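You operate a simulated robot arm through the tools that you are given. There is no shell and no other tool.

You run a simulated two-armed robot. Do the job below in one go: nothing can be reset, and whatever is moved stays where it is left.

TASK
Press both slipped loops back into the turntable coil with one winding.
Fine: pull out the white and blue keeper blocks, wind to 1, push each in on the loop of its colour; five moves; the yellow block stays in; no snag.

It is judged by the outcome, as a careful person would: the job done as asked, and still so three seconds after it is handed in. It fails if anything else is knocked over, pushed out of place, dropped, spilled or broken.

THE ROBOT
Two 7-joint arms with fingered hands on one trunk that stands fixed in place. Base frame: the origin is at the foot of the trunk, x ahead of it, y to its left, z up. Lengths are in cm, angles in rad, forces in N, time in s.
The left shoulder is at [7.5, 12.5, 114.2], the right one opposite. With the tool pointing down near the work surface each hand reaches from about 46 to 82 cm from the base axis, measured 20 degrees to its own side. Payload 3.6 kg a hand.
The tool frame of a hand sits at the grasp point between the pads (the TCP): z along the fingers, y along the line on which they close. The tips reach 3 cm beyond it. The gripper opens to 10.4 cm. The gripper's body begins 3.5 cm behind the TCP. The gripper is a hand of 4 fingers: y runs from the thumb to the fingers, the wrist lies at [-1.5, -10.4, -17.8] in the tool frame.
Orientation is that of the tool frame in the base frame, as [roll, pitch, yaw] about the fixed x, y, z axes, in that order (R = Rz(yaw) Ry(pitch) Rx(roll)). With the fingers straight down and the wrist toward the robot, the tool's x, y and z point along [0, 1, 0], [1, 0, 0] and [0, 0, -1] of the base frame.

THE INTERFACE
- The arms move only by the tool drive_tool. It takes "left_motion", "right_motion" or both (then of equal length, played together; a hand with none holds still); each is a list of rows, each an object (a shift or turn left out is 0) with "travel": the shift along the base's x, y, z in cm, a list of three; "angular": the turn, a rotation vector about the base's x, y, z in rad, a list of three. In form: [{"travel": [dx, dy, dz], "angular": [rx, ry, rz]}, ...]. A call has 1 to 20 rows; each row shifts and turns the commanded pose from where the row before left it. Each row takes 0.2 s and may step no farther than 5 cm and 0.15 rad from the row before; otherwise, the whole call is refused. A pose out of reach is approached as far as the arm can. The call stops where the force on the tool passes 40 N (or 10 N more than at its start, if that is more) or the arm is blocked; 0.2 s more then pass. In this call time passes only in rows, and 0.2 s behind the last. The reply holds the time, the measured pose of the TCP, the force on the tool along the base axes, the opening and the grip force, in the units named above and with some noise, with the torque about the TCP (base axes, N m) and any sound that the robot's microphone picked up.
- Cameras (640 x 400 px; columns grow to the right, rows downward): "scene" is now at [17.23, 3.93, 128.16]; the picture's right is [0.49, -0.87, 0.00], its down [-0.42, -0.23, -0.88] and it looks along [0.77, 0.43, -0.48] (base axes); focal length 214 px, centre (320, 200). "left" rides on the left gripper at [-6.1, -9.2, -13] in its tool frame; the picture's right is [-0.81, -0.28, 0.52], its down [0.53, -0.71, 0.46] and it looks along [0.24, 0.64, 0.72] (tool axes); focal length 275 px, centre (320, 200). "right" rides on the right gripper at [6.1, -9.2, -13] in its tool frame; the picture's right is [-0.81, 0.28, -0.52], its down [-0.53, -0.71, 0.46] and it looks along [-0.24, 0.64, 0.72] (tool axes); focal length 275 px, centre (320, 200). There is no depth. A picture from a camera that has moved, and an enlarged one, comes with that camera's place and axes in the base frame and with its lens. The place of the scene camera against the robot may be out by one fixed shift of up to 1.2 cm in any direction.
- snapshot(camera): a new picture of that camera. It takes no simulated time.
- raise_lower(by): slides the trunk up (or, below 0, down) by that many cm; the arms and the scene camera ride with it, the base frame stays. It gives what a move gives, with no picture.
- finger_targets(index, middle, ring, thumb_bend, thumb_turn, hand): sets how far each is bent, from 0 (flat) to 1 (curled in); at 0.3 the hand is open as for a grip, at 0.7 the pads meet at the TCP. One left out holds its place. A second passes; each finger stops where it meets its share of the squeeze, and holds until it gets a number again. It is the only way to open and close the hand. It gives what a move gives, with no picture; readings hold the bend of each and the force on the fingers (four entries, about 0 where the hand has none), thumb and palm. thumb_turn goes from beside the hand (0) to across from the fingers (1), as for a grip.
- pan_tilt(pan, tilt): turns the head with the scene camera to pan (to the left, within 1.396 rad either way) and tilt (down, from -0.506 to 1.204), counted from straight ahead of the robot. It gives what a move gives.
- close_up(camera, box): a new picture of the part [left, top, right, bottom] of that camera's present view, enlarged. It takes no simulated time.
- close_job(): hands the job in; it is judged then, once.

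Places have to be worked out from the pictures, the camera data and where the tool is seen. Open the grippers and draw the arms clear of the work before you hand the job in, unless the task says otherwise.

The tools are called after "Emit:" as name(argument=value, ...) on one line, values as JSON. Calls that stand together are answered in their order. drive_tool: Moves the arms, as the interface text tells. Its arguments: {"type":"object","properties":{"left_motion":{"type":"array","items":{"type":"object","properties":{"travel":{"type":"array","items":{"type":"number"}},"angular":{"type":"array","items":{"type":"number"}}}}},"right_motion":{"type":"array","items":{"type":"object","properties":{"travel":{"type":"array","items":{"type":"number"}},"angular":{"type":"array","items":{"type":"number"}}}}}},"required":[]} The other tools are called the same way: raise_lower (by) slides the trunk up or down; finger_targets (index, middle, ring, thumb_bend, thumb_turn, hand) moves the fingers one by one; pan_tilt (pan, tilt) turns the head that bears the scene camera; snapshot (camera) takes a picture; close_up (camera, box) takes an enlarged picture of a part of a camera's view; close_job () hands the job in.

At the start:

```text
time: 0.0
left_ee_pos: [39.54, 45.8, 113.94]
left_orientation: [3.141, 0.0, 1.573]
left_force: [0.8, 0.5, -0.4]
left_moment: [0.0, -0.03, 0.01]
left_width: 10.39
left_grip_force: 0.0
left_shape: jaw
left_bend: [0.3, 0.3, 0.3, 0.3, 0.98]
left_finger forces: [0.0, 0.0, 0.0, 0.0, 0.0, 0.0]
right_ee_pos: [46.43, 0.4, 123.07]
right_orientation: [3.141, 0.001, 1.571]
right_force: [0.1, -0.2, 0.1]
right_moment: [-0.02, -0.01, -0.01]
right_width: 10.35
right_grip_force: 0.1
right_shape: jaw
right_bend: [0.3, 0.3, 0.3, 0.3, 0.98]
right_finger forces: [0.0, 0.0, 0.0, 0.0, 0.0, 0.0]
trunk travel left (down, up): [-37.5, 16.1]
head pan, tilt: [0.511, 0.496]
```

scene: 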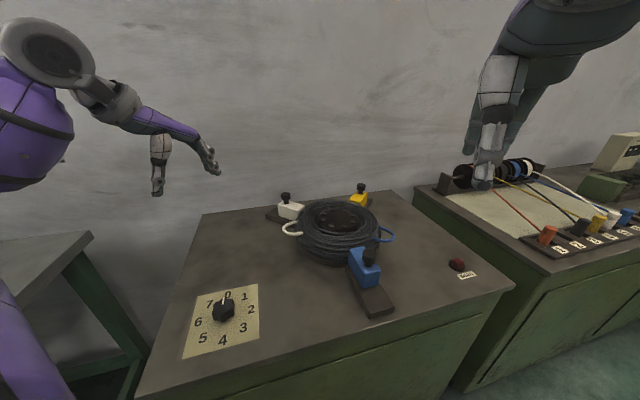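
right: 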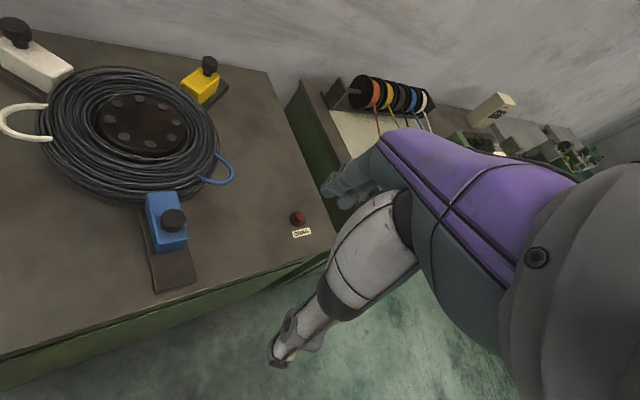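
left: 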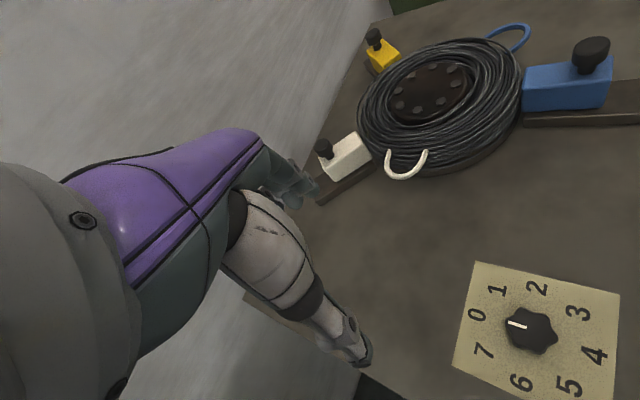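

I start by looking closer at the coil, the keeper blocks and the dial before moving anything.

Emit:
close_up(camera="scene", box=[250, 160, 490, 330])

Emit:
close_up(camera="scene", box=[160, 260, 290, 370])

Emit:
close_up(camera="left", box=[300, 0, 640, 220])

Emit:
close_up(camera="right", box=[0, 0, 340, 300])

```text
2.35 times, centred on (370, 245) of scene
camera zoom: at [17.23, 3.93, 128.16], right [0.49, -0.87, 0.0], down [-0.42, -0.23, -0.88], along [0.77, 0.43, -0.48], focal length 505 px, centre (202, 94)
```

zoom: 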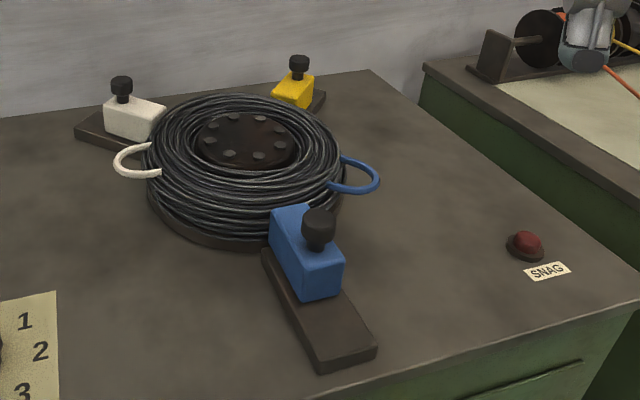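

```text
3.64 times, centred on (225, 315) of scene
camera zoom: at [17.23, 3.93, 128.16], right [0.49, -0.87, 0.0], down [-0.42, -0.23, -0.88], along [0.77, 0.43, -0.48], focal length 780 px, centre (666, -218)
```

zoom: 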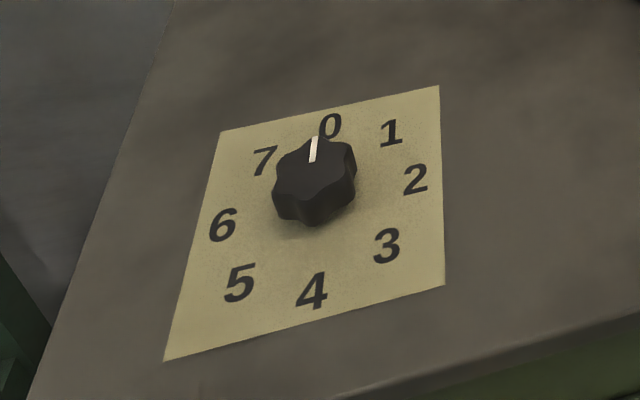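

```text
1.82 times, centred on (470, 110) of left
camera zoom: at [30.29, 39.66, 126.95], right [-0.28, -0.81, -0.52], down [-0.71, 0.53, -0.46], along [0.64, 0.24, -0.72], focal length 500 px, centre (47, 364)
```

zoom: 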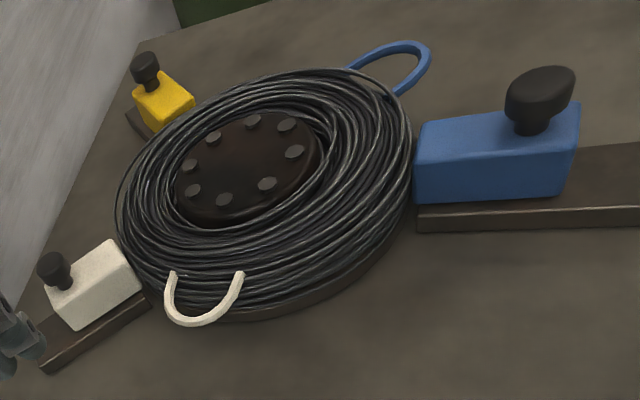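

```text
1.33 times, centred on (170, 150) of right
camera zoom: at [37.26, 6.6, 136.07], right [0.28, -0.81, 0.52], down [-0.71, -0.53, -0.46], along [0.64, -0.24, -0.72], focal length 367 px, centre (520, 267)
```

zoom: 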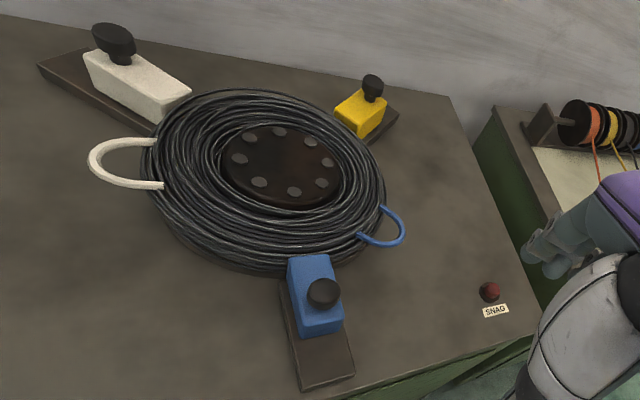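

From triangulating between the three cameras I put the coil centre near (68, 27), the blue knob near (54.6, 12.8, 95), the white knob near (68.5, 46, 95), the yellow one near (88, 27), and the dial near (32.5, 35.7, 86). The loops sit 45° counter-clockwise of their blocks, so winding one step clockwise (0 to 1) should line them up. I turn the head for a better look.

Emit:
pan_tilt(pan=0.42, tilt=0.68)

Emit:
snapshot(camera="scene")

```text
time: 0.7
left_ee_pos: [39.51, 45.88, 114.06]
left_orientation: [3.142, 0.0, 1.571]
left_force: [0.0, 0.0, 0.2]
left_moment: [0.04, 0.01, -0.01]
left_width: 10.37
left_grip_force: 0.0
left_shape: jaw
left_bend: [0.3, 0.3, 0.3, 0.3, 0.98]
left_finger forces: [0.0, 0.1, 0.0, 0.1, 0.0, 0.0]
right_ee_pos: [46.36, 0.48, 123.08]
right_orientation: [3.141, 0.0, 1.571]
right_force: [0.9, 0.7, -0.3]
right_moment: [0.01, 0.0, 0.0]
right_width: 10.36
right_grip_force: 0.2
right_shape: jaw
right_bend: [0.3, 0.3, 0.3, 0.3, 0.98]
right_finger forces: [0.0, 0.1, 0.0, 0.1, 0.0, 0.0]
trunk travel left (down, up): [-37.5, 16.1]
head pan, tilt: [0.421, 0.681]
```

```text
taken
camera scene: at [17.11, 2.97, 126.53], right [0.41, -0.91, 0.0], down [-0.57, -0.26, -0.78], along [0.71, 0.32, -0.63], focal length 214 px, centre (320, 200)
```

scene: 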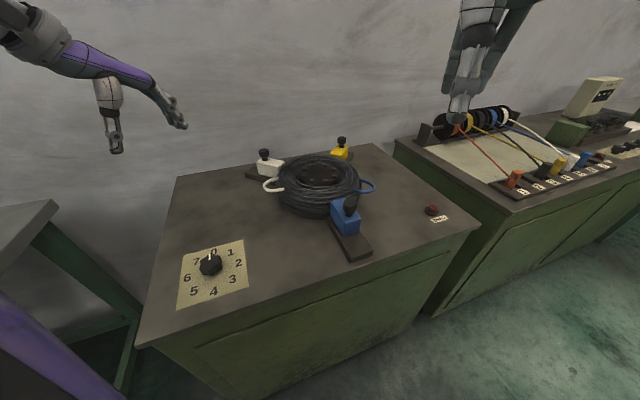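

The table is in full view now; I enlarge the coil and blocks to measure the knobs and rails.

Emit:
close_up(camera="scene", box=[230, 130, 400, 270])

Emit:
close_up(camera="scene", box=[310, 180, 390, 270])

Emit:
close_up(camera="scene", box=[235, 140, 295, 200])

Emit:
close_up(camera="right", box=[120, 160, 240, 300])

Emit:
close_up(camera="left", box=[450, 250, 630, 400])

```text
2.86 times, centred on (315, 200) of scene
camera zoom: at [17.11, 2.97, 126.53], right [0.41, -0.91, 0.0], down [-0.57, -0.26, -0.78], along [0.71, 0.32, -0.63], focal length 613 px, centre (334, 200)
```

zoom: 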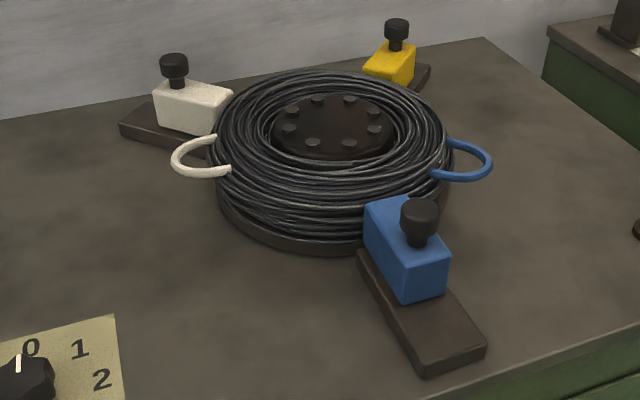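

```text
4.44 times, centred on (350, 225) of scene
camera zoom: at [17.11, 2.97, 126.53], right [0.41, -0.91, 0.0], down [-0.57, -0.26, -0.78], along [0.71, 0.32, -0.63], focal length 953 px, centre (187, 89)
```

zoom: 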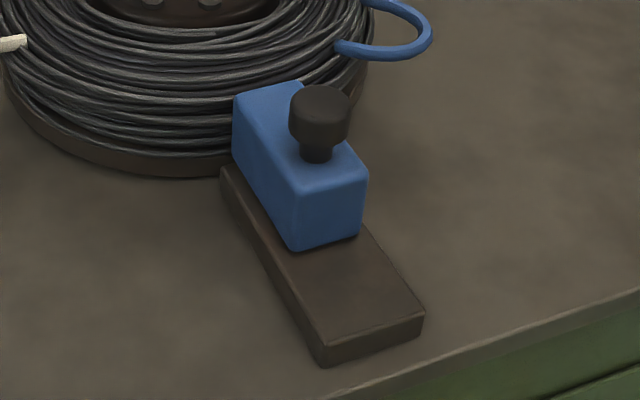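

```text
6.67 times, centred on (265, 170) of scene
camera zoom: at [17.11, 2.97, 126.53], right [0.41, -0.91, 0.0], down [-0.57, -0.26, -0.78], along [0.71, 0.32, -0.63], focal length 1430 px, centre (687, 400)
```

zoom: 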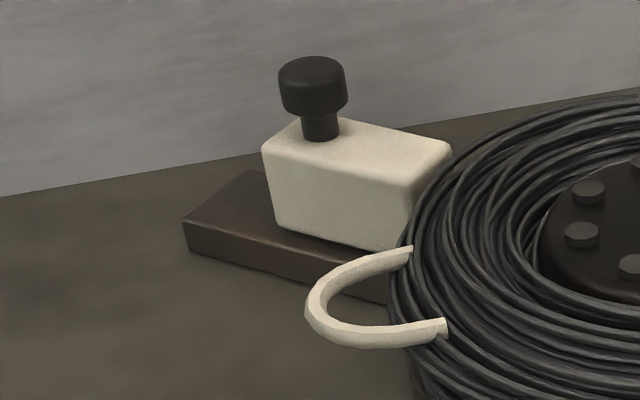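

```text
2.86 times, centred on (180, 230) of right
camera zoom: at [37.26, 6.6, 136.08], right [0.27, -0.81, 0.52], down [-0.71, -0.53, -0.46], along [0.64, -0.24, -0.72], focal length 786 px, centre (720, 114)
```

zoom: 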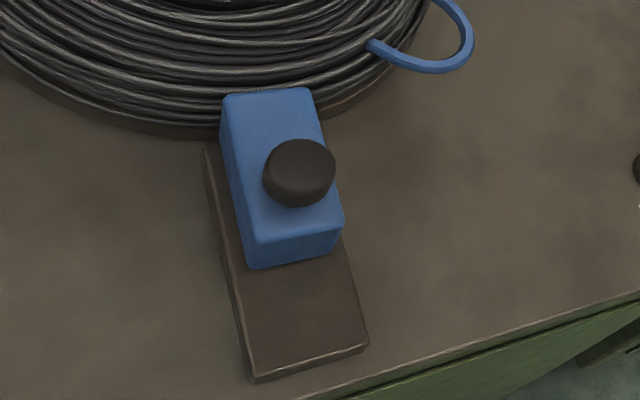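

```text
2.67 times, centred on (540, 325) of left
camera zoom: at [30.29, 39.66, 126.95], right [-0.28, -0.81, -0.52], down [-0.71, 0.53, -0.46], along [0.64, 0.24, -0.72], focal length 734 px, centre (-267, -133)
```

zoom: 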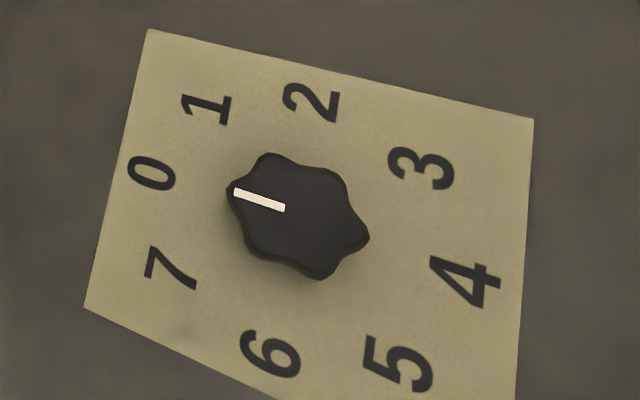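

The blue block's rail leaves about 5 cm of outward travel and runs along (-0.7, -0.7). I bring the right hand above the blue knob, yawing it 45° so its closing line lies along that rail.

Emit:
drive_tool(right_motion=[{"travel": [1.37, 2.07, -2.5], "angular": [0, 0, 0.1309]}, {"travel": [1.37, 2.07, -2.5], "angular": [0, 0, 0.1309]}, {"travel": [1.37, 2.07, -2.5], "angular": [0, 0, 0.1309]}, {"travel": [1.37, 2.07, -2.5], "angular": [0, 0, 0.1309]}, {"travel": [1.37, 2.07, -2.5], "angular": [0, 0, 0.1309]}, {"travel": [1.37, 2.07, -2.5], "angular": [0, 0, 0.1309]}])

Emit:
snapshot(camera="right")

Emit:
snapshot(camera="scene")

Emit:
snapshot(camera="left")

```text
time: 2.1
left_ee_pos: [39.65, 45.81, 114.04]
left_orientation: [-3.142, 0.001, 1.572]
left_force: [-0.1, -0.3, 0.3]
left_moment: [0.01, 0.0, -0.02]
left_width: 10.36
left_grip_force: 0.1
left_shape: jaw
left_bend: [0.3, 0.3, 0.3, 0.3, 0.98]
left_finger forces: [0.0, 0.1, 0.0, 0.1, 0.1, 0.1]
right_ee_pos: [54.66, 12.93, 108.16]
right_orientation: [-3.141, -0.001, 2.357]
right_force: [0.8, 0.5, -1.0]
right_moment: [0.02, 0.0, 0.0]
right_width: 10.38
right_grip_force: 0.0
right_shape: jaw
right_bend: [0.3, 0.3, 0.3, 0.3, 0.98]
right_finger forces: [0.0, 0.1, 0.1, 0.0, 0.0, 0.1]
trunk travel left (down, up): [-37.5, 16.1]
head pan, tilt: [0.421, 0.681]
```

```text
taken
camera right: at [43.97, 10.71, 121.16], right [0.77, -0.38, 0.52], down [-0.13, -0.88, -0.46], along [0.63, 0.28, -0.72], focal length 275 px, centre (320, 200)
```

right: 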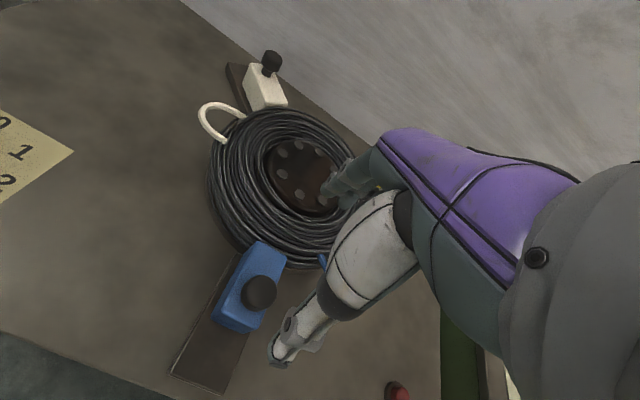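

```text
taken
camera scene: at [17.16, 3.0, 126.51], right [0.41, -0.91, 0.0], down [-0.57, -0.26, -0.78], along [0.71, 0.32, -0.63], focal length 214 px, centre (320, 200)
```

scene: 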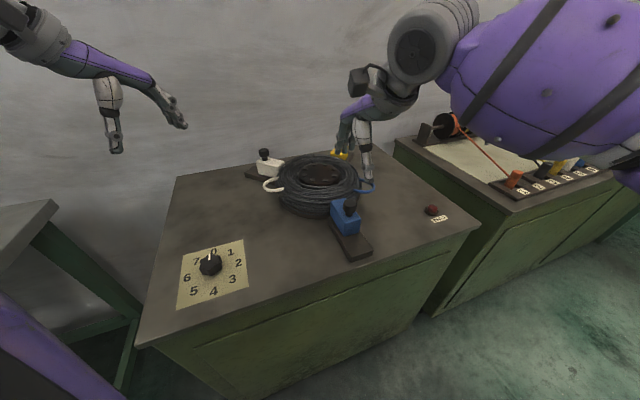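

```text
taken
camera left: at [30.33, 39.7, 126.92], right [-0.28, -0.81, -0.52], down [-0.71, 0.53, -0.46], along [0.64, 0.24, -0.72], focal length 275 px, centre (320, 200)
```

left: 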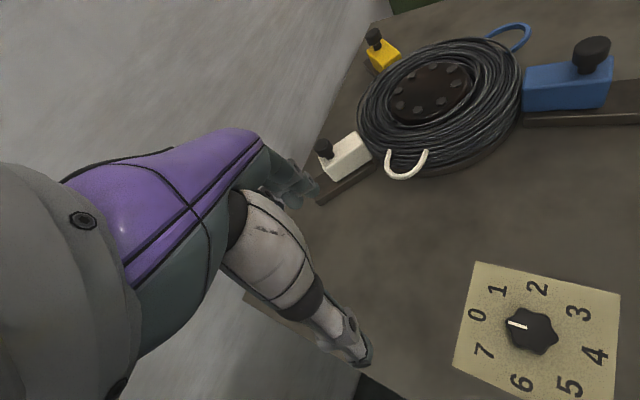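

The right hand sits over the blue knob. I enlarge the knob in both hand cameras to pin down its centre and height.

Emit:
close_up(camera="right", box=[170, 220, 330, 360])

Emit:
close_up(camera="left", box=[510, 10, 640, 140])

Emit:
close_up(camera="scene", box=[310, 110, 410, 260])

```text
2.86 times, centred on (250, 290) of right
camera zoom: at [43.97, 10.71, 121.16], right [0.77, -0.38, 0.52], down [-0.13, -0.88, -0.46], along [0.63, 0.28, -0.72], focal length 786 px, centre (520, -57)
```

zoom: 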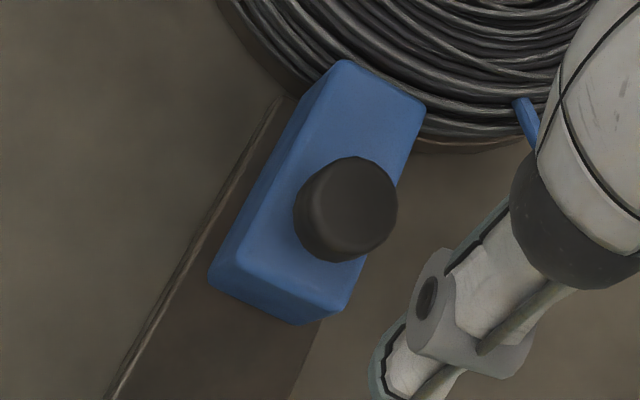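

```text
3.08 times, centred on (575, 75) of left
camera zoom: at [30.33, 39.7, 126.92], right [-0.28, -0.81, -0.52], down [-0.71, 0.53, -0.46], along [0.64, 0.24, -0.72], focal length 847 px, centre (-465, 585)
```

zoom: 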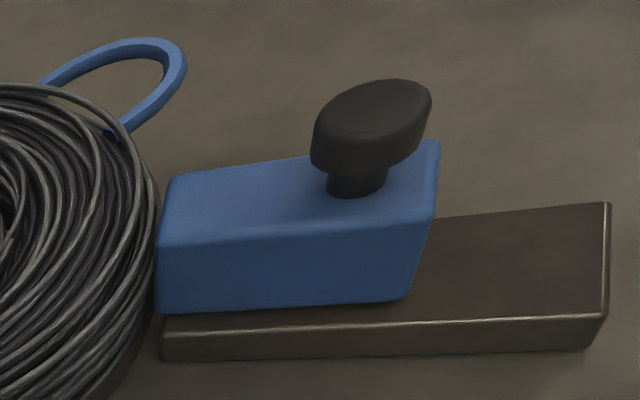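

```text
2.67 times, centred on (360, 185) of scene
camera zoom: at [17.16, 3.0, 126.51], right [0.41, -0.91, 0.0], down [-0.57, -0.26, -0.78], along [0.71, 0.32, -0.63], focal length 572 px, centre (213, 240)
```

zoom: 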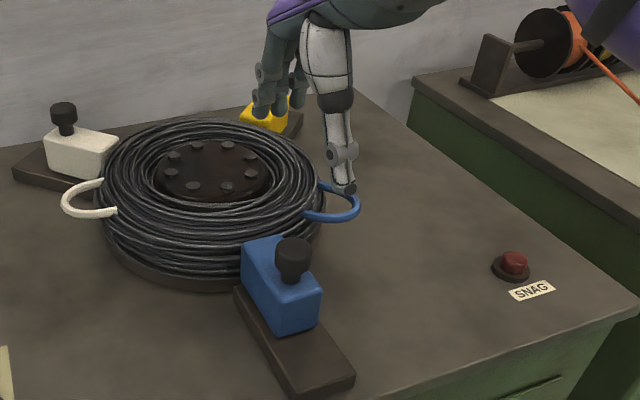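

Refined, the blue knob's top centre is near (54.65, 12.5, 95.9), the block top near z 92.5 and the table near z 86. I pre-close the right hand to about 7 cm so the fingers clear the coil on the way down.

Emit:
finger_targets(hand="right", index=0.44, middle=0.44, ring=0.44, thumb_bend=0.44, thumb_turn=1.0)

Emit:
drive_tool(right_motion=[{"travel": [0, -0.2, -2]}, {"travel": [0, -0.2, -2]}, {"travel": [0, 0, -2]}, {"travel": [0, 0, -1]}])

Emit:
snapshot(camera="right")

Emit:
close_up(camera="left", box=[500, 0, 640, 120])

Emit:
close_up(camera="scene", box=[300, 130, 400, 260])

```text
time: 3.1
left_ee_pos: [39.49, 45.77, 113.97]
left_orientation: [-3.141, 0.001, 1.571]
left_force: [0.0, 0.1, 0.1]
left_moment: [0.02, 0.02, -0.02]
left_width: 10.38
left_grip_force: 0.0
left_shape: jaw
left_bend: [0.3, 0.3, 0.3, 0.3, 0.98]
left_finger forces: [0.0, 0.1, 0.0, 0.0, 0.0, 0.1]
right_ee_pos: [54.8, 12.87, 108.22]
right_orientation: [-3.141, 0.002, 2.356]
right_force: [-0.1, 0.1, -0.4]
right_moment: [0.0, -0.01, -0.03]
right_width: 6.8
right_grip_force: 0.0
right_shape: fingers
right_bend: [0.44, 0.44, 0.44, 0.44, 0.99]
right_finger forces: [0.0, 0.1, 0.1, 0.0, 0.0, 0.1]
trunk travel left (down, up): [-37.5, 16.1]
head pan, tilt: [0.421, 0.681]
```

```text
time: 4.1
left_ee_pos: [39.5, 45.84, 113.89]
left_orientation: [-3.141, -0.001, 1.571]
left_force: [-1.0, 0.2, -0.5]
left_moment: [0.02, -0.01, 0.0]
left_width: 10.35
left_grip_force: 0.0
left_shape: jaw
left_bend: [0.3, 0.3, 0.3, 0.3, 0.98]
left_finger forces: [0.1, 0.0, 0.1, 0.0, 0.1, 0.0]
right_ee_pos: [54.66, 12.59, 101.08]
right_orientation: [3.142, 0.001, 2.357]
right_force: [0.5, -0.4, 0.9]
right_moment: [-0.02, 0.01, 0.03]
right_width: 6.82
right_grip_force: 0.0
right_shape: fingers
right_bend: [0.44, 0.44, 0.44, 0.44, 0.99]
right_finger forces: [0.1, 0.0, 0.0, 0.0, 0.0, 0.1]
trunk travel left (down, up): [-37.5, 16.1]
head pan, tilt: [0.421, 0.681]
```

```text
taken
camera right: at [43.89, 10.29, 114.06], right [0.77, -0.38, 0.52], down [-0.13, -0.88, -0.46], along [0.63, 0.28, -0.72], focal length 275 px, centre (320, 200)
```

right: 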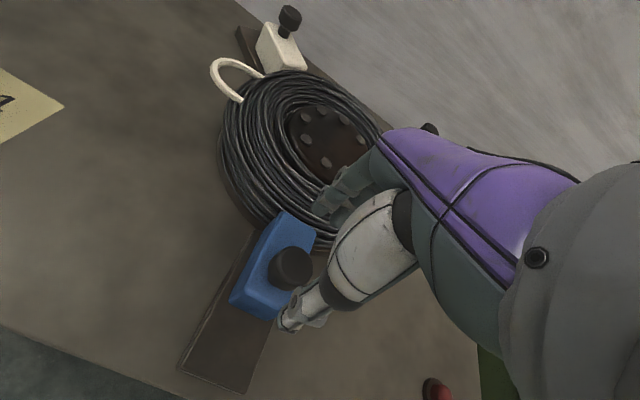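

```text
3.33 times, centred on (570, 60) of left
camera zoom: at [30.29, 39.66, 126.95], right [-0.28, -0.81, -0.52], down [-0.71, 0.53, -0.46], along [0.64, 0.24, -0.72], focal length 918 px, centre (-513, 667)
```

zoom: 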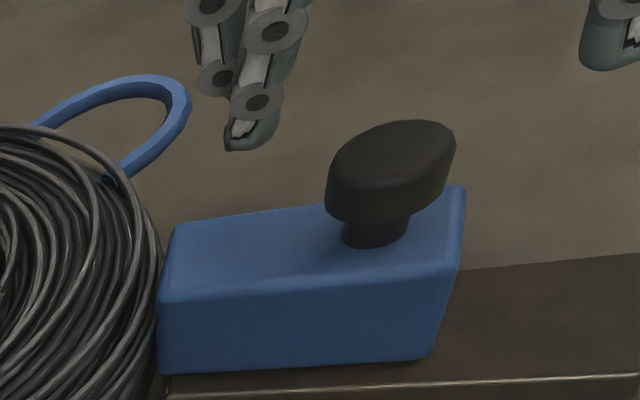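

```text
3.08 times, centred on (350, 195) of scene
camera zoom: at [17.12, 2.97, 126.52], right [0.41, -0.91, 0.0], down [-0.57, -0.26, -0.78], along [0.71, 0.32, -0.63], focal length 660 px, centre (228, 215)
```

zoom: 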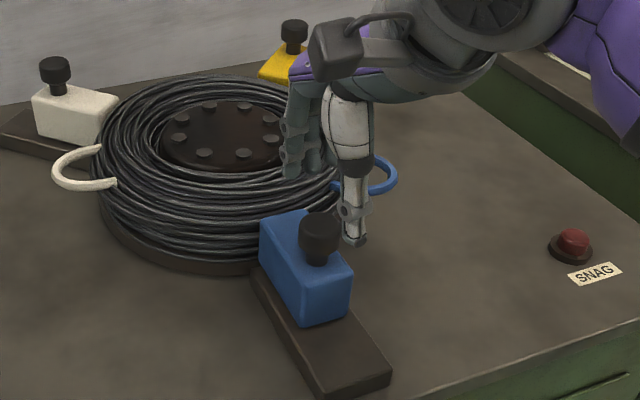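

Hand is aligned over the knob: fingers on the coil side, thumb outside. I lower to z ≈ 96.3, which leaves the tips about 0.8 cm above the block top.

Emit:
drive_tool(right_motion=[{"travel": [0, 0, -1.6]}, {"travel": [0, 0, -1.6]}, {"travel": [0, 0, -1.6]}])

Emit:
close_up(camera="left", box=[500, 0, 640, 120])

Emit:
close_up(camera="right", box=[220, 160, 400, 320])

```text
time: 4.9
left_ee_pos: [39.57, 45.81, 113.98]
left_orientation: [3.141, 0.0, 1.569]
left_force: [0.3, 0.0, 1.3]
left_moment: [0.0, 0.01, -0.01]
left_width: 10.37
left_grip_force: 0.2
left_shape: jaw
left_bend: [0.3, 0.3, 0.3, 0.3, 0.98]
left_finger forces: [0.0, 0.1, 0.0, 0.0, 0.0, 0.1]
right_ee_pos: [54.58, 12.47, 96.22]
right_orientation: [-3.141, 0.001, 2.356]
right_force: [-0.5, 0.8, 0.0]
right_moment: [-0.02, 0.02, 0.02]
right_width: 6.8
right_grip_force: 0.1
right_shape: fingers
right_bend: [0.44, 0.44, 0.44, 0.44, 0.99]
right_finger forces: [0.1, 0.0, 0.0, 0.1, 0.0, 0.0]
trunk travel left (down, up): [-37.5, 16.1]
head pan, tilt: [0.421, 0.681]
```

```text
3.33 times, centred on (570, 60) of left
camera zoom: at [30.31, 39.66, 126.95], right [-0.28, -0.81, -0.52], down [-0.71, 0.53, -0.46], along [0.64, 0.24, -0.72], focal length 918 px, centre (-513, 667)
```

zoom: 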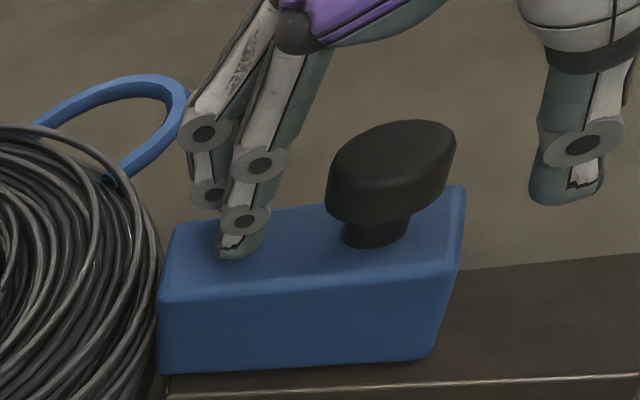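

```text
2.50 times, centred on (310, 240) of right
camera zoom: at [43.83, 10.39, 109.25], right [0.77, -0.38, 0.52], down [-0.13, -0.88, -0.46], along [0.63, 0.28, -0.72], focal length 688 px, centre (345, 100)
```

zoom: 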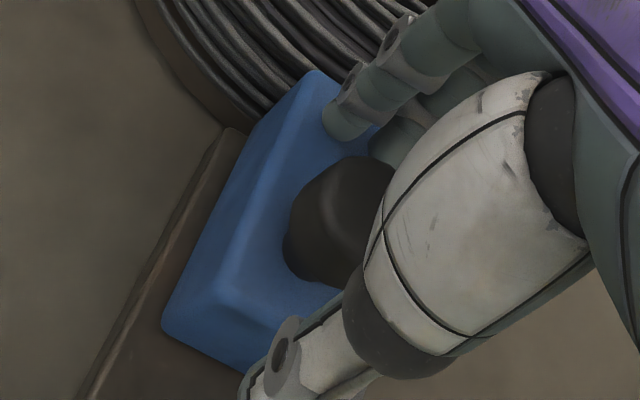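

The fingers are on the coil side and the thumb is on the outer side of the blue knob, with no contact yet. I close the hand on the knob.

Emit:
finger_targets(hand="right", index=0.68, middle=0.68, ring=0.68, thumb_bend=0.68)

Emit:
close_up(camera="left", box=[500, 0, 640, 120])

Emit:
close_up(camera="right", box=[220, 160, 400, 320])

```text
time: 5.9
left_ee_pos: [39.46, 45.85, 114.05]
left_orientation: [-3.141, 0.001, 1.571]
left_force: [0.0, 0.4, 0.0]
left_moment: [-0.01, -0.05, 0.03]
left_width: 10.38
left_grip_force: 0.1
left_shape: jaw
left_bend: [0.3, 0.3, 0.3, 0.3, 0.98]
left_finger forces: [0.0, 0.0, 0.1, 0.0, 0.1, 0.1]
right_ee_pos: [54.6, 12.58, 96.24]
right_orientation: [-3.141, -0.001, 2.355]
right_force: [1.3, 2.4, -3.2]
right_moment: [0.05, 0.01, -0.01]
right_width: 2.33
right_grip_force: 7.5
right_shape: fingers
right_bend: [0.62, 0.64, 0.68, 0.62, 1.0]
right_finger forces: [5.0, 3.6, 0.0, 0.0, 6.2, 0.0]
trunk travel left (down, up): [-37.5, 16.1]
head pan, tilt: [0.421, 0.681]
```

```text
3.33 times, centred on (570, 60) of left
camera zoom: at [30.33, 39.69, 126.93], right [-0.28, -0.81, -0.52], down [-0.71, 0.53, -0.46], along [0.64, 0.24, -0.72], focal length 918 px, centre (-513, 667)
```

zoom: 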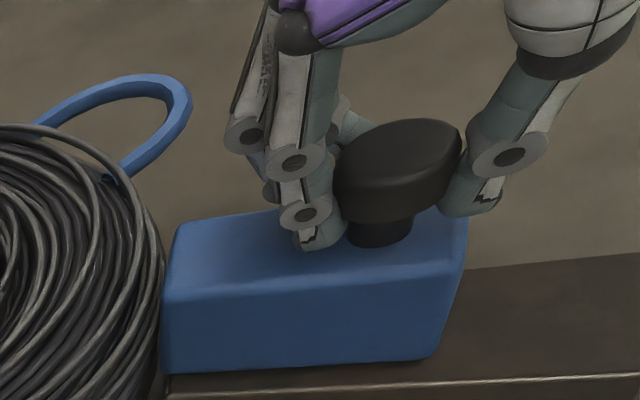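

```text
2.50 times, centred on (310, 240) of right
camera zoom: at [43.84, 10.43, 109.24], right [0.77, -0.38, 0.52], down [-0.13, -0.88, -0.45], along [0.63, 0.28, -0.73], focal length 688 px, centre (345, 100)
```

zoom: 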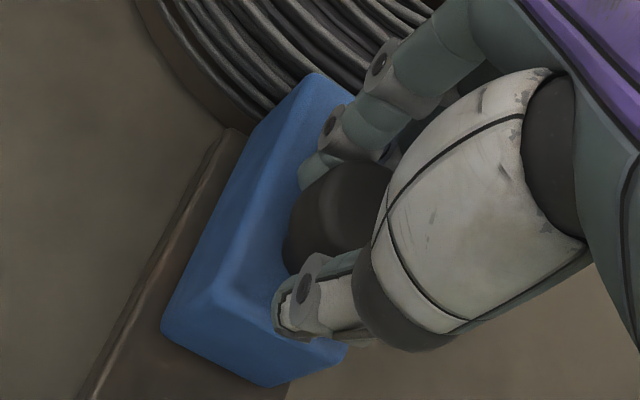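

The knob is gripped by two fingers and the thumb. I pull the blue block outward along its rail, 3 cm first, watching the force.

Emit:
drive_tool(right_motion=[{"travel": [-0.53, -0.53, 0]}, {"travel": [-0.53, -0.53, 0]}, {"travel": [-0.53, -0.53, 0]}, {"travel": [-0.53, -0.53, 0]}])

Emit:
close_up(camera="left", box=[500, 0, 640, 120])

Emit:
close_up(camera="scene", box=[300, 130, 400, 260])

```text
time: 6.9
left_ee_pos: [39.52, 45.81, 114.02]
left_orientation: [-3.14, 0.0, 1.57]
left_force: [-0.2, -0.2, 0.4]
left_moment: [0.04, -0.01, -0.01]
left_width: 10.4
left_grip_force: 0.1
left_shape: jaw
left_bend: [0.3, 0.3, 0.3, 0.3, 0.98]
left_finger forces: [0.0, 0.0, 0.1, 0.0, 0.0, 0.0]
right_ee_pos: [52.45, 10.47, 96.33]
right_orientation: [-3.141, 0.0, 2.357]
right_force: [-0.8, 1.1, -3.9]
right_moment: [0.0, 0.05, -0.04]
right_width: 2.3
right_grip_force: 8.0
right_shape: fingers
right_bend: [0.62, 0.65, 0.68, 0.62, 1.0]
right_finger forces: [4.8, 3.5, 0.0, 0.1, 6.8, 0.0]
trunk travel left (down, up): [-37.5, 16.1]
head pan, tilt: [0.421, 0.681]
```

```text
3.33 times, centred on (570, 60) of left
camera zoom: at [30.32, 39.67, 126.94], right [-0.28, -0.81, -0.52], down [-0.71, 0.53, -0.46], along [0.64, 0.24, -0.72], focal length 918 px, centre (-513, 667)
```

zoom: 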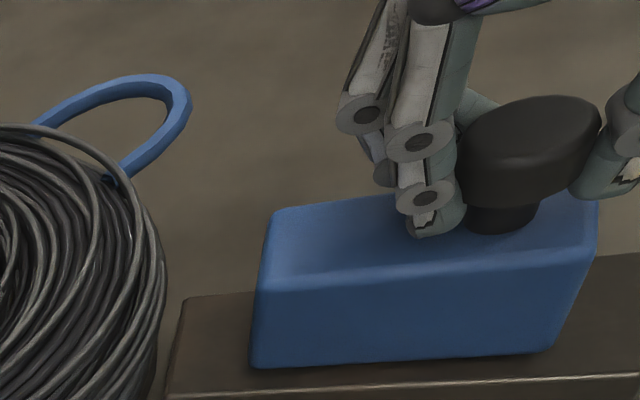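

```text
3.08 times, centred on (350, 195) of scene
camera zoom: at [17.14, 2.98, 126.52], right [0.41, -0.91, 0.0], down [-0.57, -0.26, -0.78], along [0.71, 0.32, -0.63], focal length 660 px, centre (228, 215)
```

zoom: 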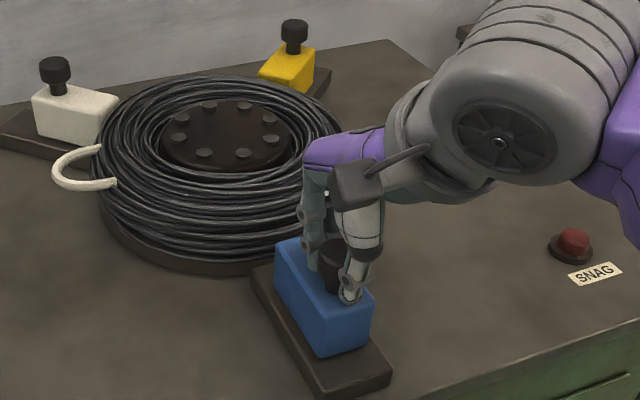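

The block slides with little force. I pull a further 2 cm in small steps and watch for an end stop.

Emit:
drive_tool(right_motion=[{"travel": [-0.36, -0.36, 0]}, {"travel": [-0.36, -0.36, 0]}, {"travel": [-0.36, -0.36, 0]}, {"travel": [-0.36, -0.36, 0]}])

Emit:
close_up(camera="scene", box=[300, 130, 400, 260])

Emit:
close_up(camera="left", box=[480, 0, 640, 140])

```text
time: 7.9
left_ee_pos: [39.52, 45.95, 113.88]
left_orientation: [3.139, 0.001, 1.572]
left_force: [0.1, 0.9, -0.1]
left_moment: [-0.04, 0.0, -0.01]
left_width: 10.38
left_grip_force: 0.1
left_shape: jaw
left_bend: [0.3, 0.3, 0.3, 0.3, 0.98]
left_finger forces: [0.0, 0.0, 0.0, 0.1, 0.0, 0.1]
right_ee_pos: [51.26, 8.95, 96.21]
right_orientation: [3.142, 0.0, 2.356]
right_force: [0.9, 5.6, -3.4]
right_moment: [0.11, 0.01, 0.09]
right_width: 2.27
right_grip_force: 7.3
right_shape: fingers
right_bend: [0.61, 0.64, 0.68, 0.63, 1.0]
right_finger forces: [6.4, 3.6, 0.0, 0.0, 5.1, 0.0]
trunk travel left (down, up): [-37.5, 16.1]
head pan, tilt: [0.421, 0.681]
```

```text
3.08 times, centred on (350, 195) of scene
camera zoom: at [17.18, 3.07, 126.51], right [0.41, -0.91, 0.0], down [-0.57, -0.26, -0.78], along [0.71, 0.32, -0.63], focal length 660 px, centre (228, 215)
```

zoom: 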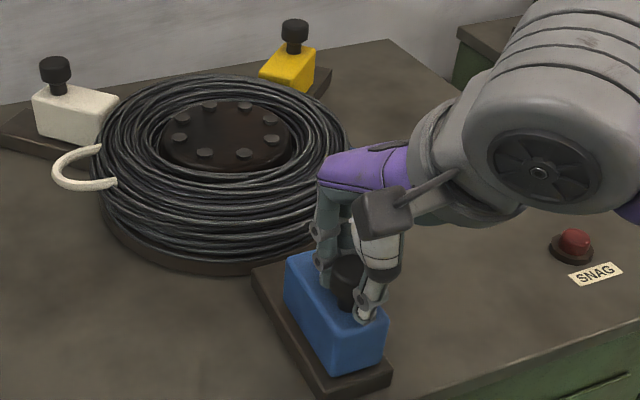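

```text
2.86 times, centred on (560, 70) of left
camera zoom: at [30.35, 39.76, 126.9], right [-0.28, -0.81, -0.52], down [-0.71, 0.53, -0.46], along [0.64, 0.24, -0.73], focal length 786 px, centre (-366, 571)
```

zoom: 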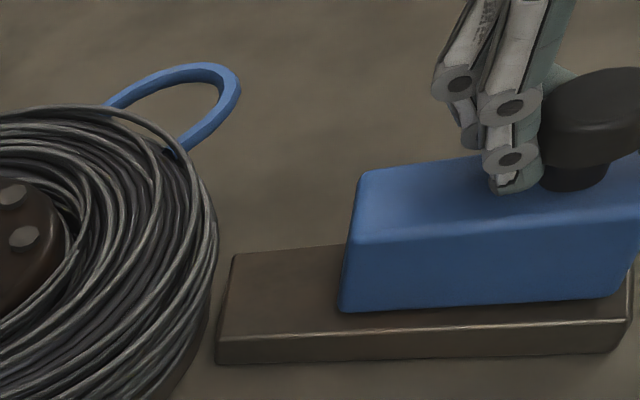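

Force has risen slightly and the block is nearly at the rail end. One short extra pull tells me whether it has reached its stop.

Emit:
drive_tool(right_motion=[{"travel": [-0.2, -0.2, 0]}, {"travel": [-0.2, -0.2, 0]}])

Emit:
close_up(camera="scene", box=[320, 180, 380, 260])

Emit:
close_up(camera="left", box=[480, 0, 640, 140])

```text
time: 8.5
left_ee_pos: [39.56, 45.93, 113.78]
left_orientation: [3.14, 0.001, 1.57]
left_force: [-0.2, 0.5, -0.1]
left_moment: [0.0, 0.03, 0.03]
left_width: 10.36
left_grip_force: 0.1
left_shape: jaw
left_bend: [0.3, 0.3, 0.3, 0.3, 0.98]
left_finger forces: [0.1, 0.0, 0.0, 0.1, 0.2, 0.1]
right_ee_pos: [50.95, 8.65, 96.16]
right_orientation: [3.139, 0.0, 2.357]
right_force: [7.2, 13.7, -2.2]
right_moment: [0.29, -0.13, 0.07]
right_width: 2.32
right_grip_force: 8.5
right_shape: fingers
right_bend: [0.58, 0.62, 0.68, 0.65, 1.0]
right_finger forces: [9.4, 5.6, 0.0, 0.0, 2.4, 0.1]
trunk travel left (down, up): [-37.5, 16.1]
head pan, tilt: [0.421, 0.681]
```

```text
5.00 times, centred on (350, 220) of scene
camera zoom: at [17.22, 3.13, 126.5], right [0.41, -0.91, 0.0], down [-0.58, -0.26, -0.78], along [0.71, 0.32, -0.63], focal length 1072 px, centre (170, 100)
```

zoom: 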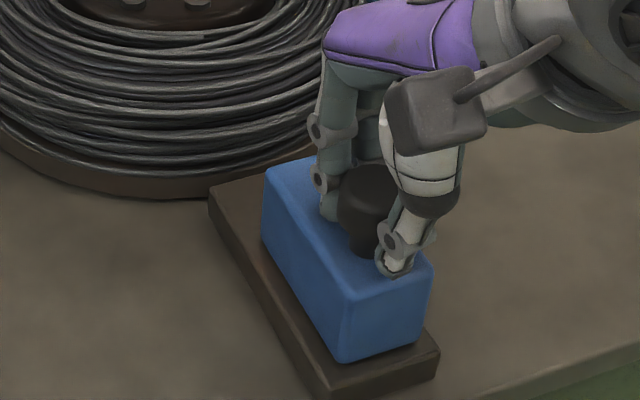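

```text
2.86 times, centred on (560, 70) of left
camera zoom: at [30.4, 39.82, 126.87], right [-0.28, -0.81, -0.52], down [-0.71, 0.53, -0.46], along [0.64, 0.24, -0.73], focal length 786 px, centre (-366, 571)
```

zoom: 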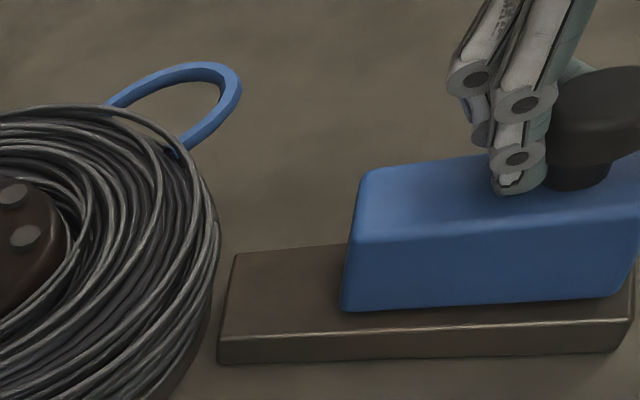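

The force reached about 15 N with no further motion, so the blue block is at its outer stop. I ease back, open the fingers, and lift clear.

Emit:
drive_tool(right_motion=[{"travel": [0.18, 0.18, 0]}])

Emit:
finger_targets(hand="right", index=0.44, middle=0.44, ring=0.44, thumb_bend=0.44)

Emit:
drive_tool(right_motion=[{"travel": [0, 0, 2]}, {"travel": [0, 0, 3]}, {"travel": [0, 0, 4]}, {"travel": [-1, -2, 4]}, {"travel": [-1, -3, 3]}, {"travel": [-1, -3, 3]}])

Emit:
close_up(camera="scene", box=[230, 130, 400, 270])

Emit:
snapshot(camera="left")

```text
time: 8.9
left_ee_pos: [39.61, 45.89, 113.91]
left_orientation: [3.141, 0.001, 1.571]
left_force: [0.0, 0.1, 0.0]
left_moment: [0.0, -0.01, 0.0]
left_width: 10.38
left_grip_force: 0.1
left_shape: jaw
left_bend: [0.3, 0.3, 0.3, 0.3, 0.98]
left_finger forces: [0.0, 0.0, 0.0, 0.1, 0.1, 0.0]
right_ee_pos: [50.92, 8.74, 96.1]
right_orientation: [3.141, 0.0, 2.356]
right_force: [3.4, 7.5, 0.2]
right_moment: [0.19, -0.09, 0.01]
right_width: 2.28
right_grip_force: 8.0
right_shape: fingers
right_bend: [0.59, 0.63, 0.68, 0.65, 1.0]
right_finger forces: [7.0, 4.2, 0.0, 0.0, 3.8, 0.0]
trunk travel left (down, up): [-37.5, 16.1]
head pan, tilt: [0.421, 0.681]
```

```text
time: 9.9
left_ee_pos: [39.48, 45.86, 113.86]
left_orientation: [-3.14, 0.001, 1.57]
left_force: [0.5, -0.3, -0.7]
left_moment: [0.02, -0.03, 0.04]
left_width: 10.34
left_grip_force: 0.0
left_shape: jaw
left_bend: [0.3, 0.3, 0.3, 0.3, 0.98]
left_finger forces: [0.0, 0.0, 0.0, 0.0, 0.0, 0.0]
right_ee_pos: [51.03, 8.75, 96.06]
right_orientation: [3.141, 0.0, 2.356]
right_force: [-0.8, 0.0, -0.1]
right_moment: [-0.03, -0.01, 0.01]
right_width: 6.69
right_grip_force: 0.0
right_shape: fingers
right_bend: [0.44, 0.44, 0.44, 0.44, 0.99]
right_finger forces: [0.0, 0.1, 0.0, 0.0, 0.0, 0.0]
trunk travel left (down, up): [-37.5, 16.1]
head pan, tilt: [0.421, 0.681]
```

```text
time: 11.3
left_ee_pos: [39.5, 45.84, 114.06]
left_orientation: [-3.141, 0.0, 1.57]
left_force: [0.2, -0.4, -0.6]
left_moment: [0.0, -0.01, 0.02]
left_width: 10.36
left_grip_force: 0.0
left_shape: jaw
left_bend: [0.3, 0.3, 0.3, 0.3, 0.98]
left_finger forces: [0.0, 0.0, 0.0, 0.0, 0.1, 0.0]
right_ee_pos: [47.76, 0.67, 115.18]
right_orientation: [-3.14, 0.0, 2.357]
right_force: [1.0, 1.0, 0.5]
right_moment: [0.02, 0.03, 0.01]
right_width: 6.73
right_grip_force: 0.0
right_shape: fingers
right_bend: [0.44, 0.44, 0.44, 0.44, 0.99]
right_finger forces: [0.0, 0.0, 0.1, 0.0, 0.0, 0.1]
trunk travel left (down, up): [-37.5, 16.1]
head pan, tilt: [0.421, 0.681]
```

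```text
2.86 times, centred on (315, 200) of scene
camera zoom: at [17.07, 2.91, 126.53], right [0.41, -0.91, 0.0], down [-0.57, -0.26, -0.78], along [0.71, 0.32, -0.63], focal length 613 px, centre (334, 200)
```

zoom: 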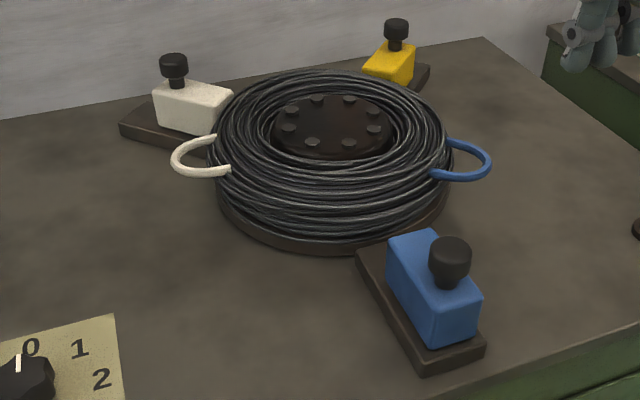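

```text
taken
camera left: at [30.24, 39.6, 126.99], right [-0.28, -0.81, -0.52], down [-0.71, 0.53, -0.46], along [0.65, 0.24, -0.72], focal length 275 px, centre (320, 200)
```

left: 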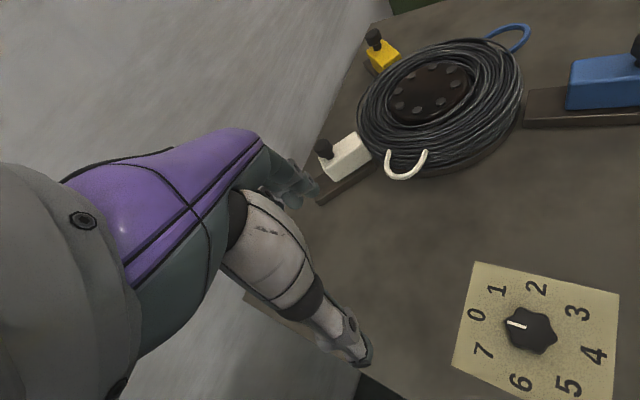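

The blue block is fully out and stands still. Now the white block: I enlarge its knob in all three views to fix its position.

Emit:
close_up(camera="left", box=[290, 110, 450, 220])

Emit:
snapshot(camera="right")

Emit:
close_up(camera="scene", box=[235, 140, 295, 200])

```text
3.64 times, centred on (370, 165) of left
camera zoom: at [30.24, 39.6, 126.99], right [-0.28, -0.81, -0.52], down [-0.71, 0.53, -0.46], along [0.65, 0.24, -0.72], focal length 1001 px, centre (138, 327)
```

zoom: 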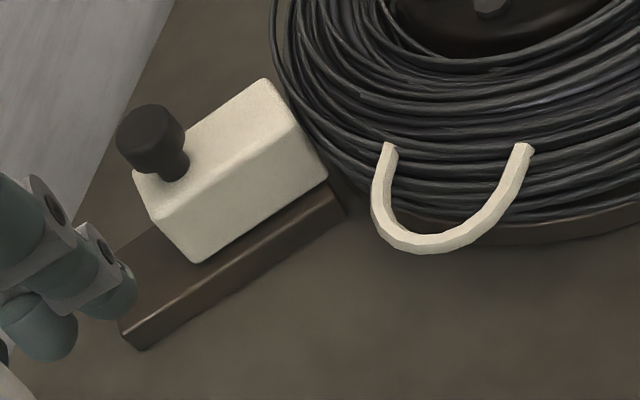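

```text
taken
camera right: at [36.9, -1.49, 128.19], right [0.77, -0.38, 0.52], down [-0.13, -0.88, -0.46], along [0.63, 0.28, -0.72], focal length 275 px, centre (320, 200)
```

right: 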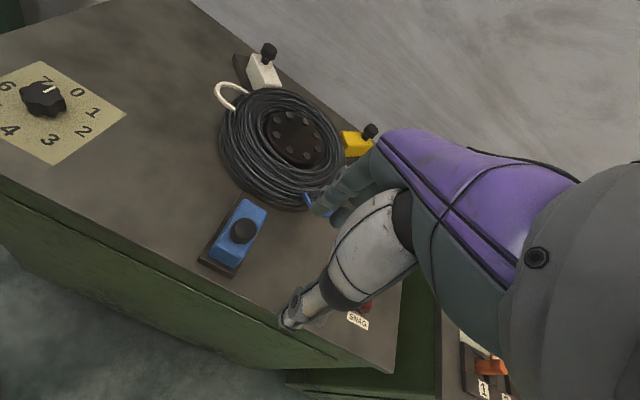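

```text
6.67 times, centred on (265, 170) of scene
camera zoom: at [17.07, 2.91, 126.53], right [0.41, -0.91, 0.0], down [-0.57, -0.26, -0.78], along [0.71, 0.32, -0.63], focal length 1430 px, centre (687, 400)
```

zoom: 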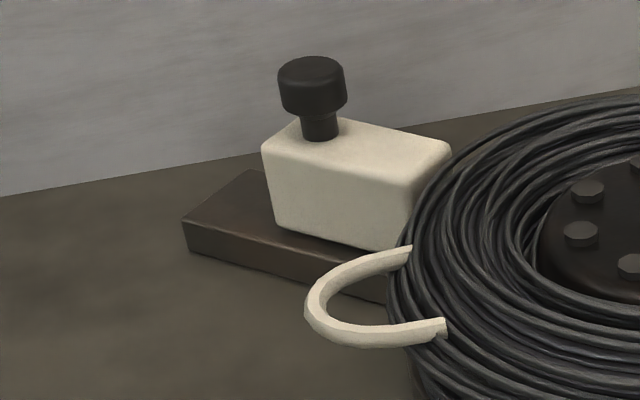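

I put the white knob's top centre at about (68.6, 45.7, 95.9). It is near the edge of the left arm's reach, so I yaw the left hand 45° and tilt it a little outward. Fingers are pre-closed first, then I stop well above the knob.

Emit:
finger_targets(hand="left", index=0.44, middle=0.44, ring=0.44, thumb_bend=0.44, thumb_turn=1.0)

Emit:
drive_tool(left_motion=[{"travel": [3.64, 0, -0.5], "angular": [0, 0, 0.1309]}, {"travel": [3.64, 0, -0.5], "angular": [0, 0, 0.1309]}, {"travel": [3.64, 0, -1], "angular": [0, 0, 0.1309]}, {"travel": [3.64, 0, -1], "angular": [0, 0, 0.1309]}, {"travel": [3.64, 0, -1], "angular": [0, 0, 0.1309]}, {"travel": [3.64, 0, -1], "angular": [0, 0, 0.1309]}, {"travel": [3.64, 0, -1], "angular": [0.0375, -0.065, 0]}, {"travel": [3.64, 0, -1], "angular": [0.0375, -0.065, 0]}])

Emit:
snapshot(camera="left")

Emit:
snapshot(camera="scene")

Emit:
snapshot(camera="right")

```text
time: 12.3
left_ee_pos: [39.5, 45.89, 113.93]
left_orientation: [3.141, 0.0, 1.57]
left_force: [-1.0, -0.6, -0.1]
left_moment: [-0.02, -0.01, 0.0]
left_width: 6.81
left_grip_force: 0.1
left_shape: fingers
left_bend: [0.44, 0.44, 0.44, 0.44, 0.99]
left_finger forces: [0.1, 0.1, 0.0, 0.1, 0.0, 0.0]
right_ee_pos: [47.85, 0.72, 115.13]
right_orientation: [-3.141, 0.0, 2.356]
right_force: [-0.1, -0.3, 0.1]
right_moment: [0.03, -0.02, -0.02]
right_width: 6.71
right_grip_force: 0.1
right_shape: fingers
right_bend: [0.44, 0.44, 0.44, 0.44, 0.99]
right_finger forces: [0.1, 0.0, 0.0, 0.0, 0.0, 0.0]
trunk travel left (down, up): [-37.5, 16.1]
head pan, tilt: [0.421, 0.681]
```

```text
time: 14.1
left_ee_pos: [68.97, 46.08, 106.55]
left_orientation: [2.997, 0.038, 2.353]
left_force: [0.4, -0.6, -0.4]
left_moment: [0.0, 0.03, 0.02]
left_width: 6.8
left_grip_force: 0.0
left_shape: fingers
left_bend: [0.44, 0.44, 0.44, 0.44, 0.99]
left_finger forces: [0.0, 0.1, 0.1, 0.0, 0.1, 0.0]
right_ee_pos: [47.91, 0.56, 115.07]
right_orientation: [-3.141, -0.001, 2.355]
right_force: [-0.4, 0.1, -0.2]
right_moment: [0.02, 0.01, -0.01]
right_width: 6.74
right_grip_force: 0.0
right_shape: fingers
right_bend: [0.44, 0.44, 0.44, 0.44, 0.99]
right_finger forces: [0.0, 0.0, 0.0, 0.0, 0.0, 0.1]
trunk travel left (down, up): [-37.5, 16.1]
head pan, tilt: [0.421, 0.681]
```

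```text
taken
camera left: at [65.09, 34.29, 118.4], right [0.45, -0.73, -0.52], down [-0.81, -0.09, -0.57], along [0.37, 0.68, -0.63], focal length 275 px, centre (320, 200)
```

left: 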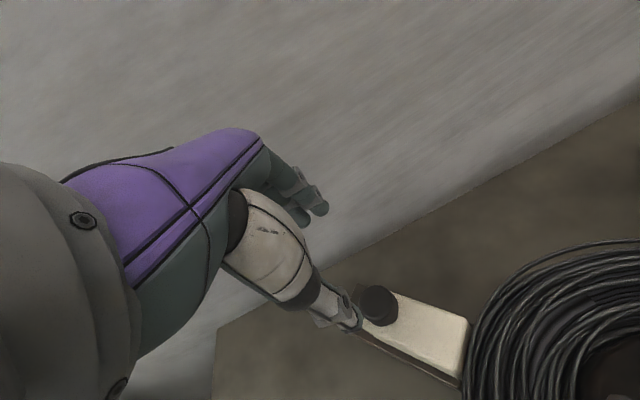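

```text
taken
camera scene: at [17.22, 2.94, 126.5], right [0.41, -0.91, 0.0], down [-0.58, -0.26, -0.78], along [0.71, 0.32, -0.63], focal length 214 px, centre (320, 200)
```

scene: 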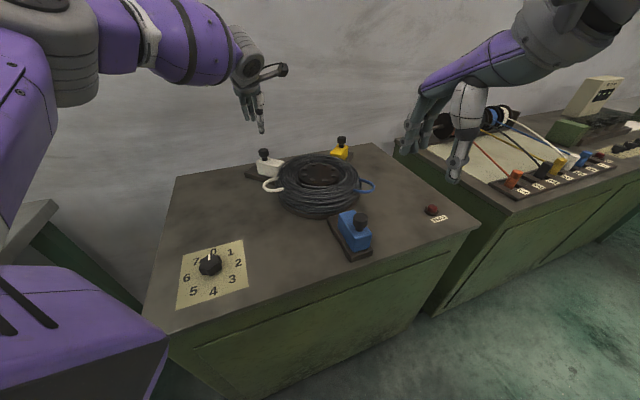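

```text
taken
camera right: at [37.09, -1.43, 128.11], right [0.77, -0.38, 0.52], down [-0.13, -0.88, -0.46], along [0.63, 0.28, -0.73], focal length 275 px, centre (320, 200)
```

right: 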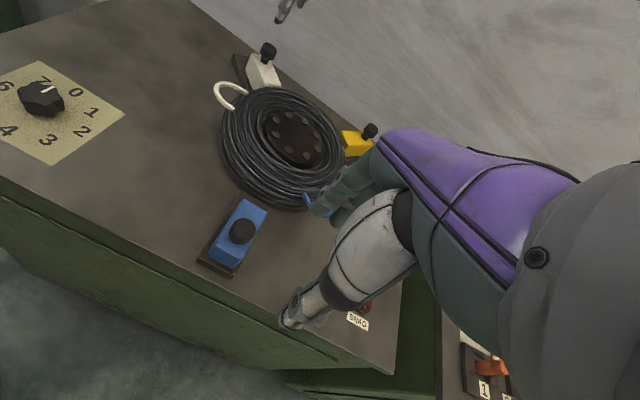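

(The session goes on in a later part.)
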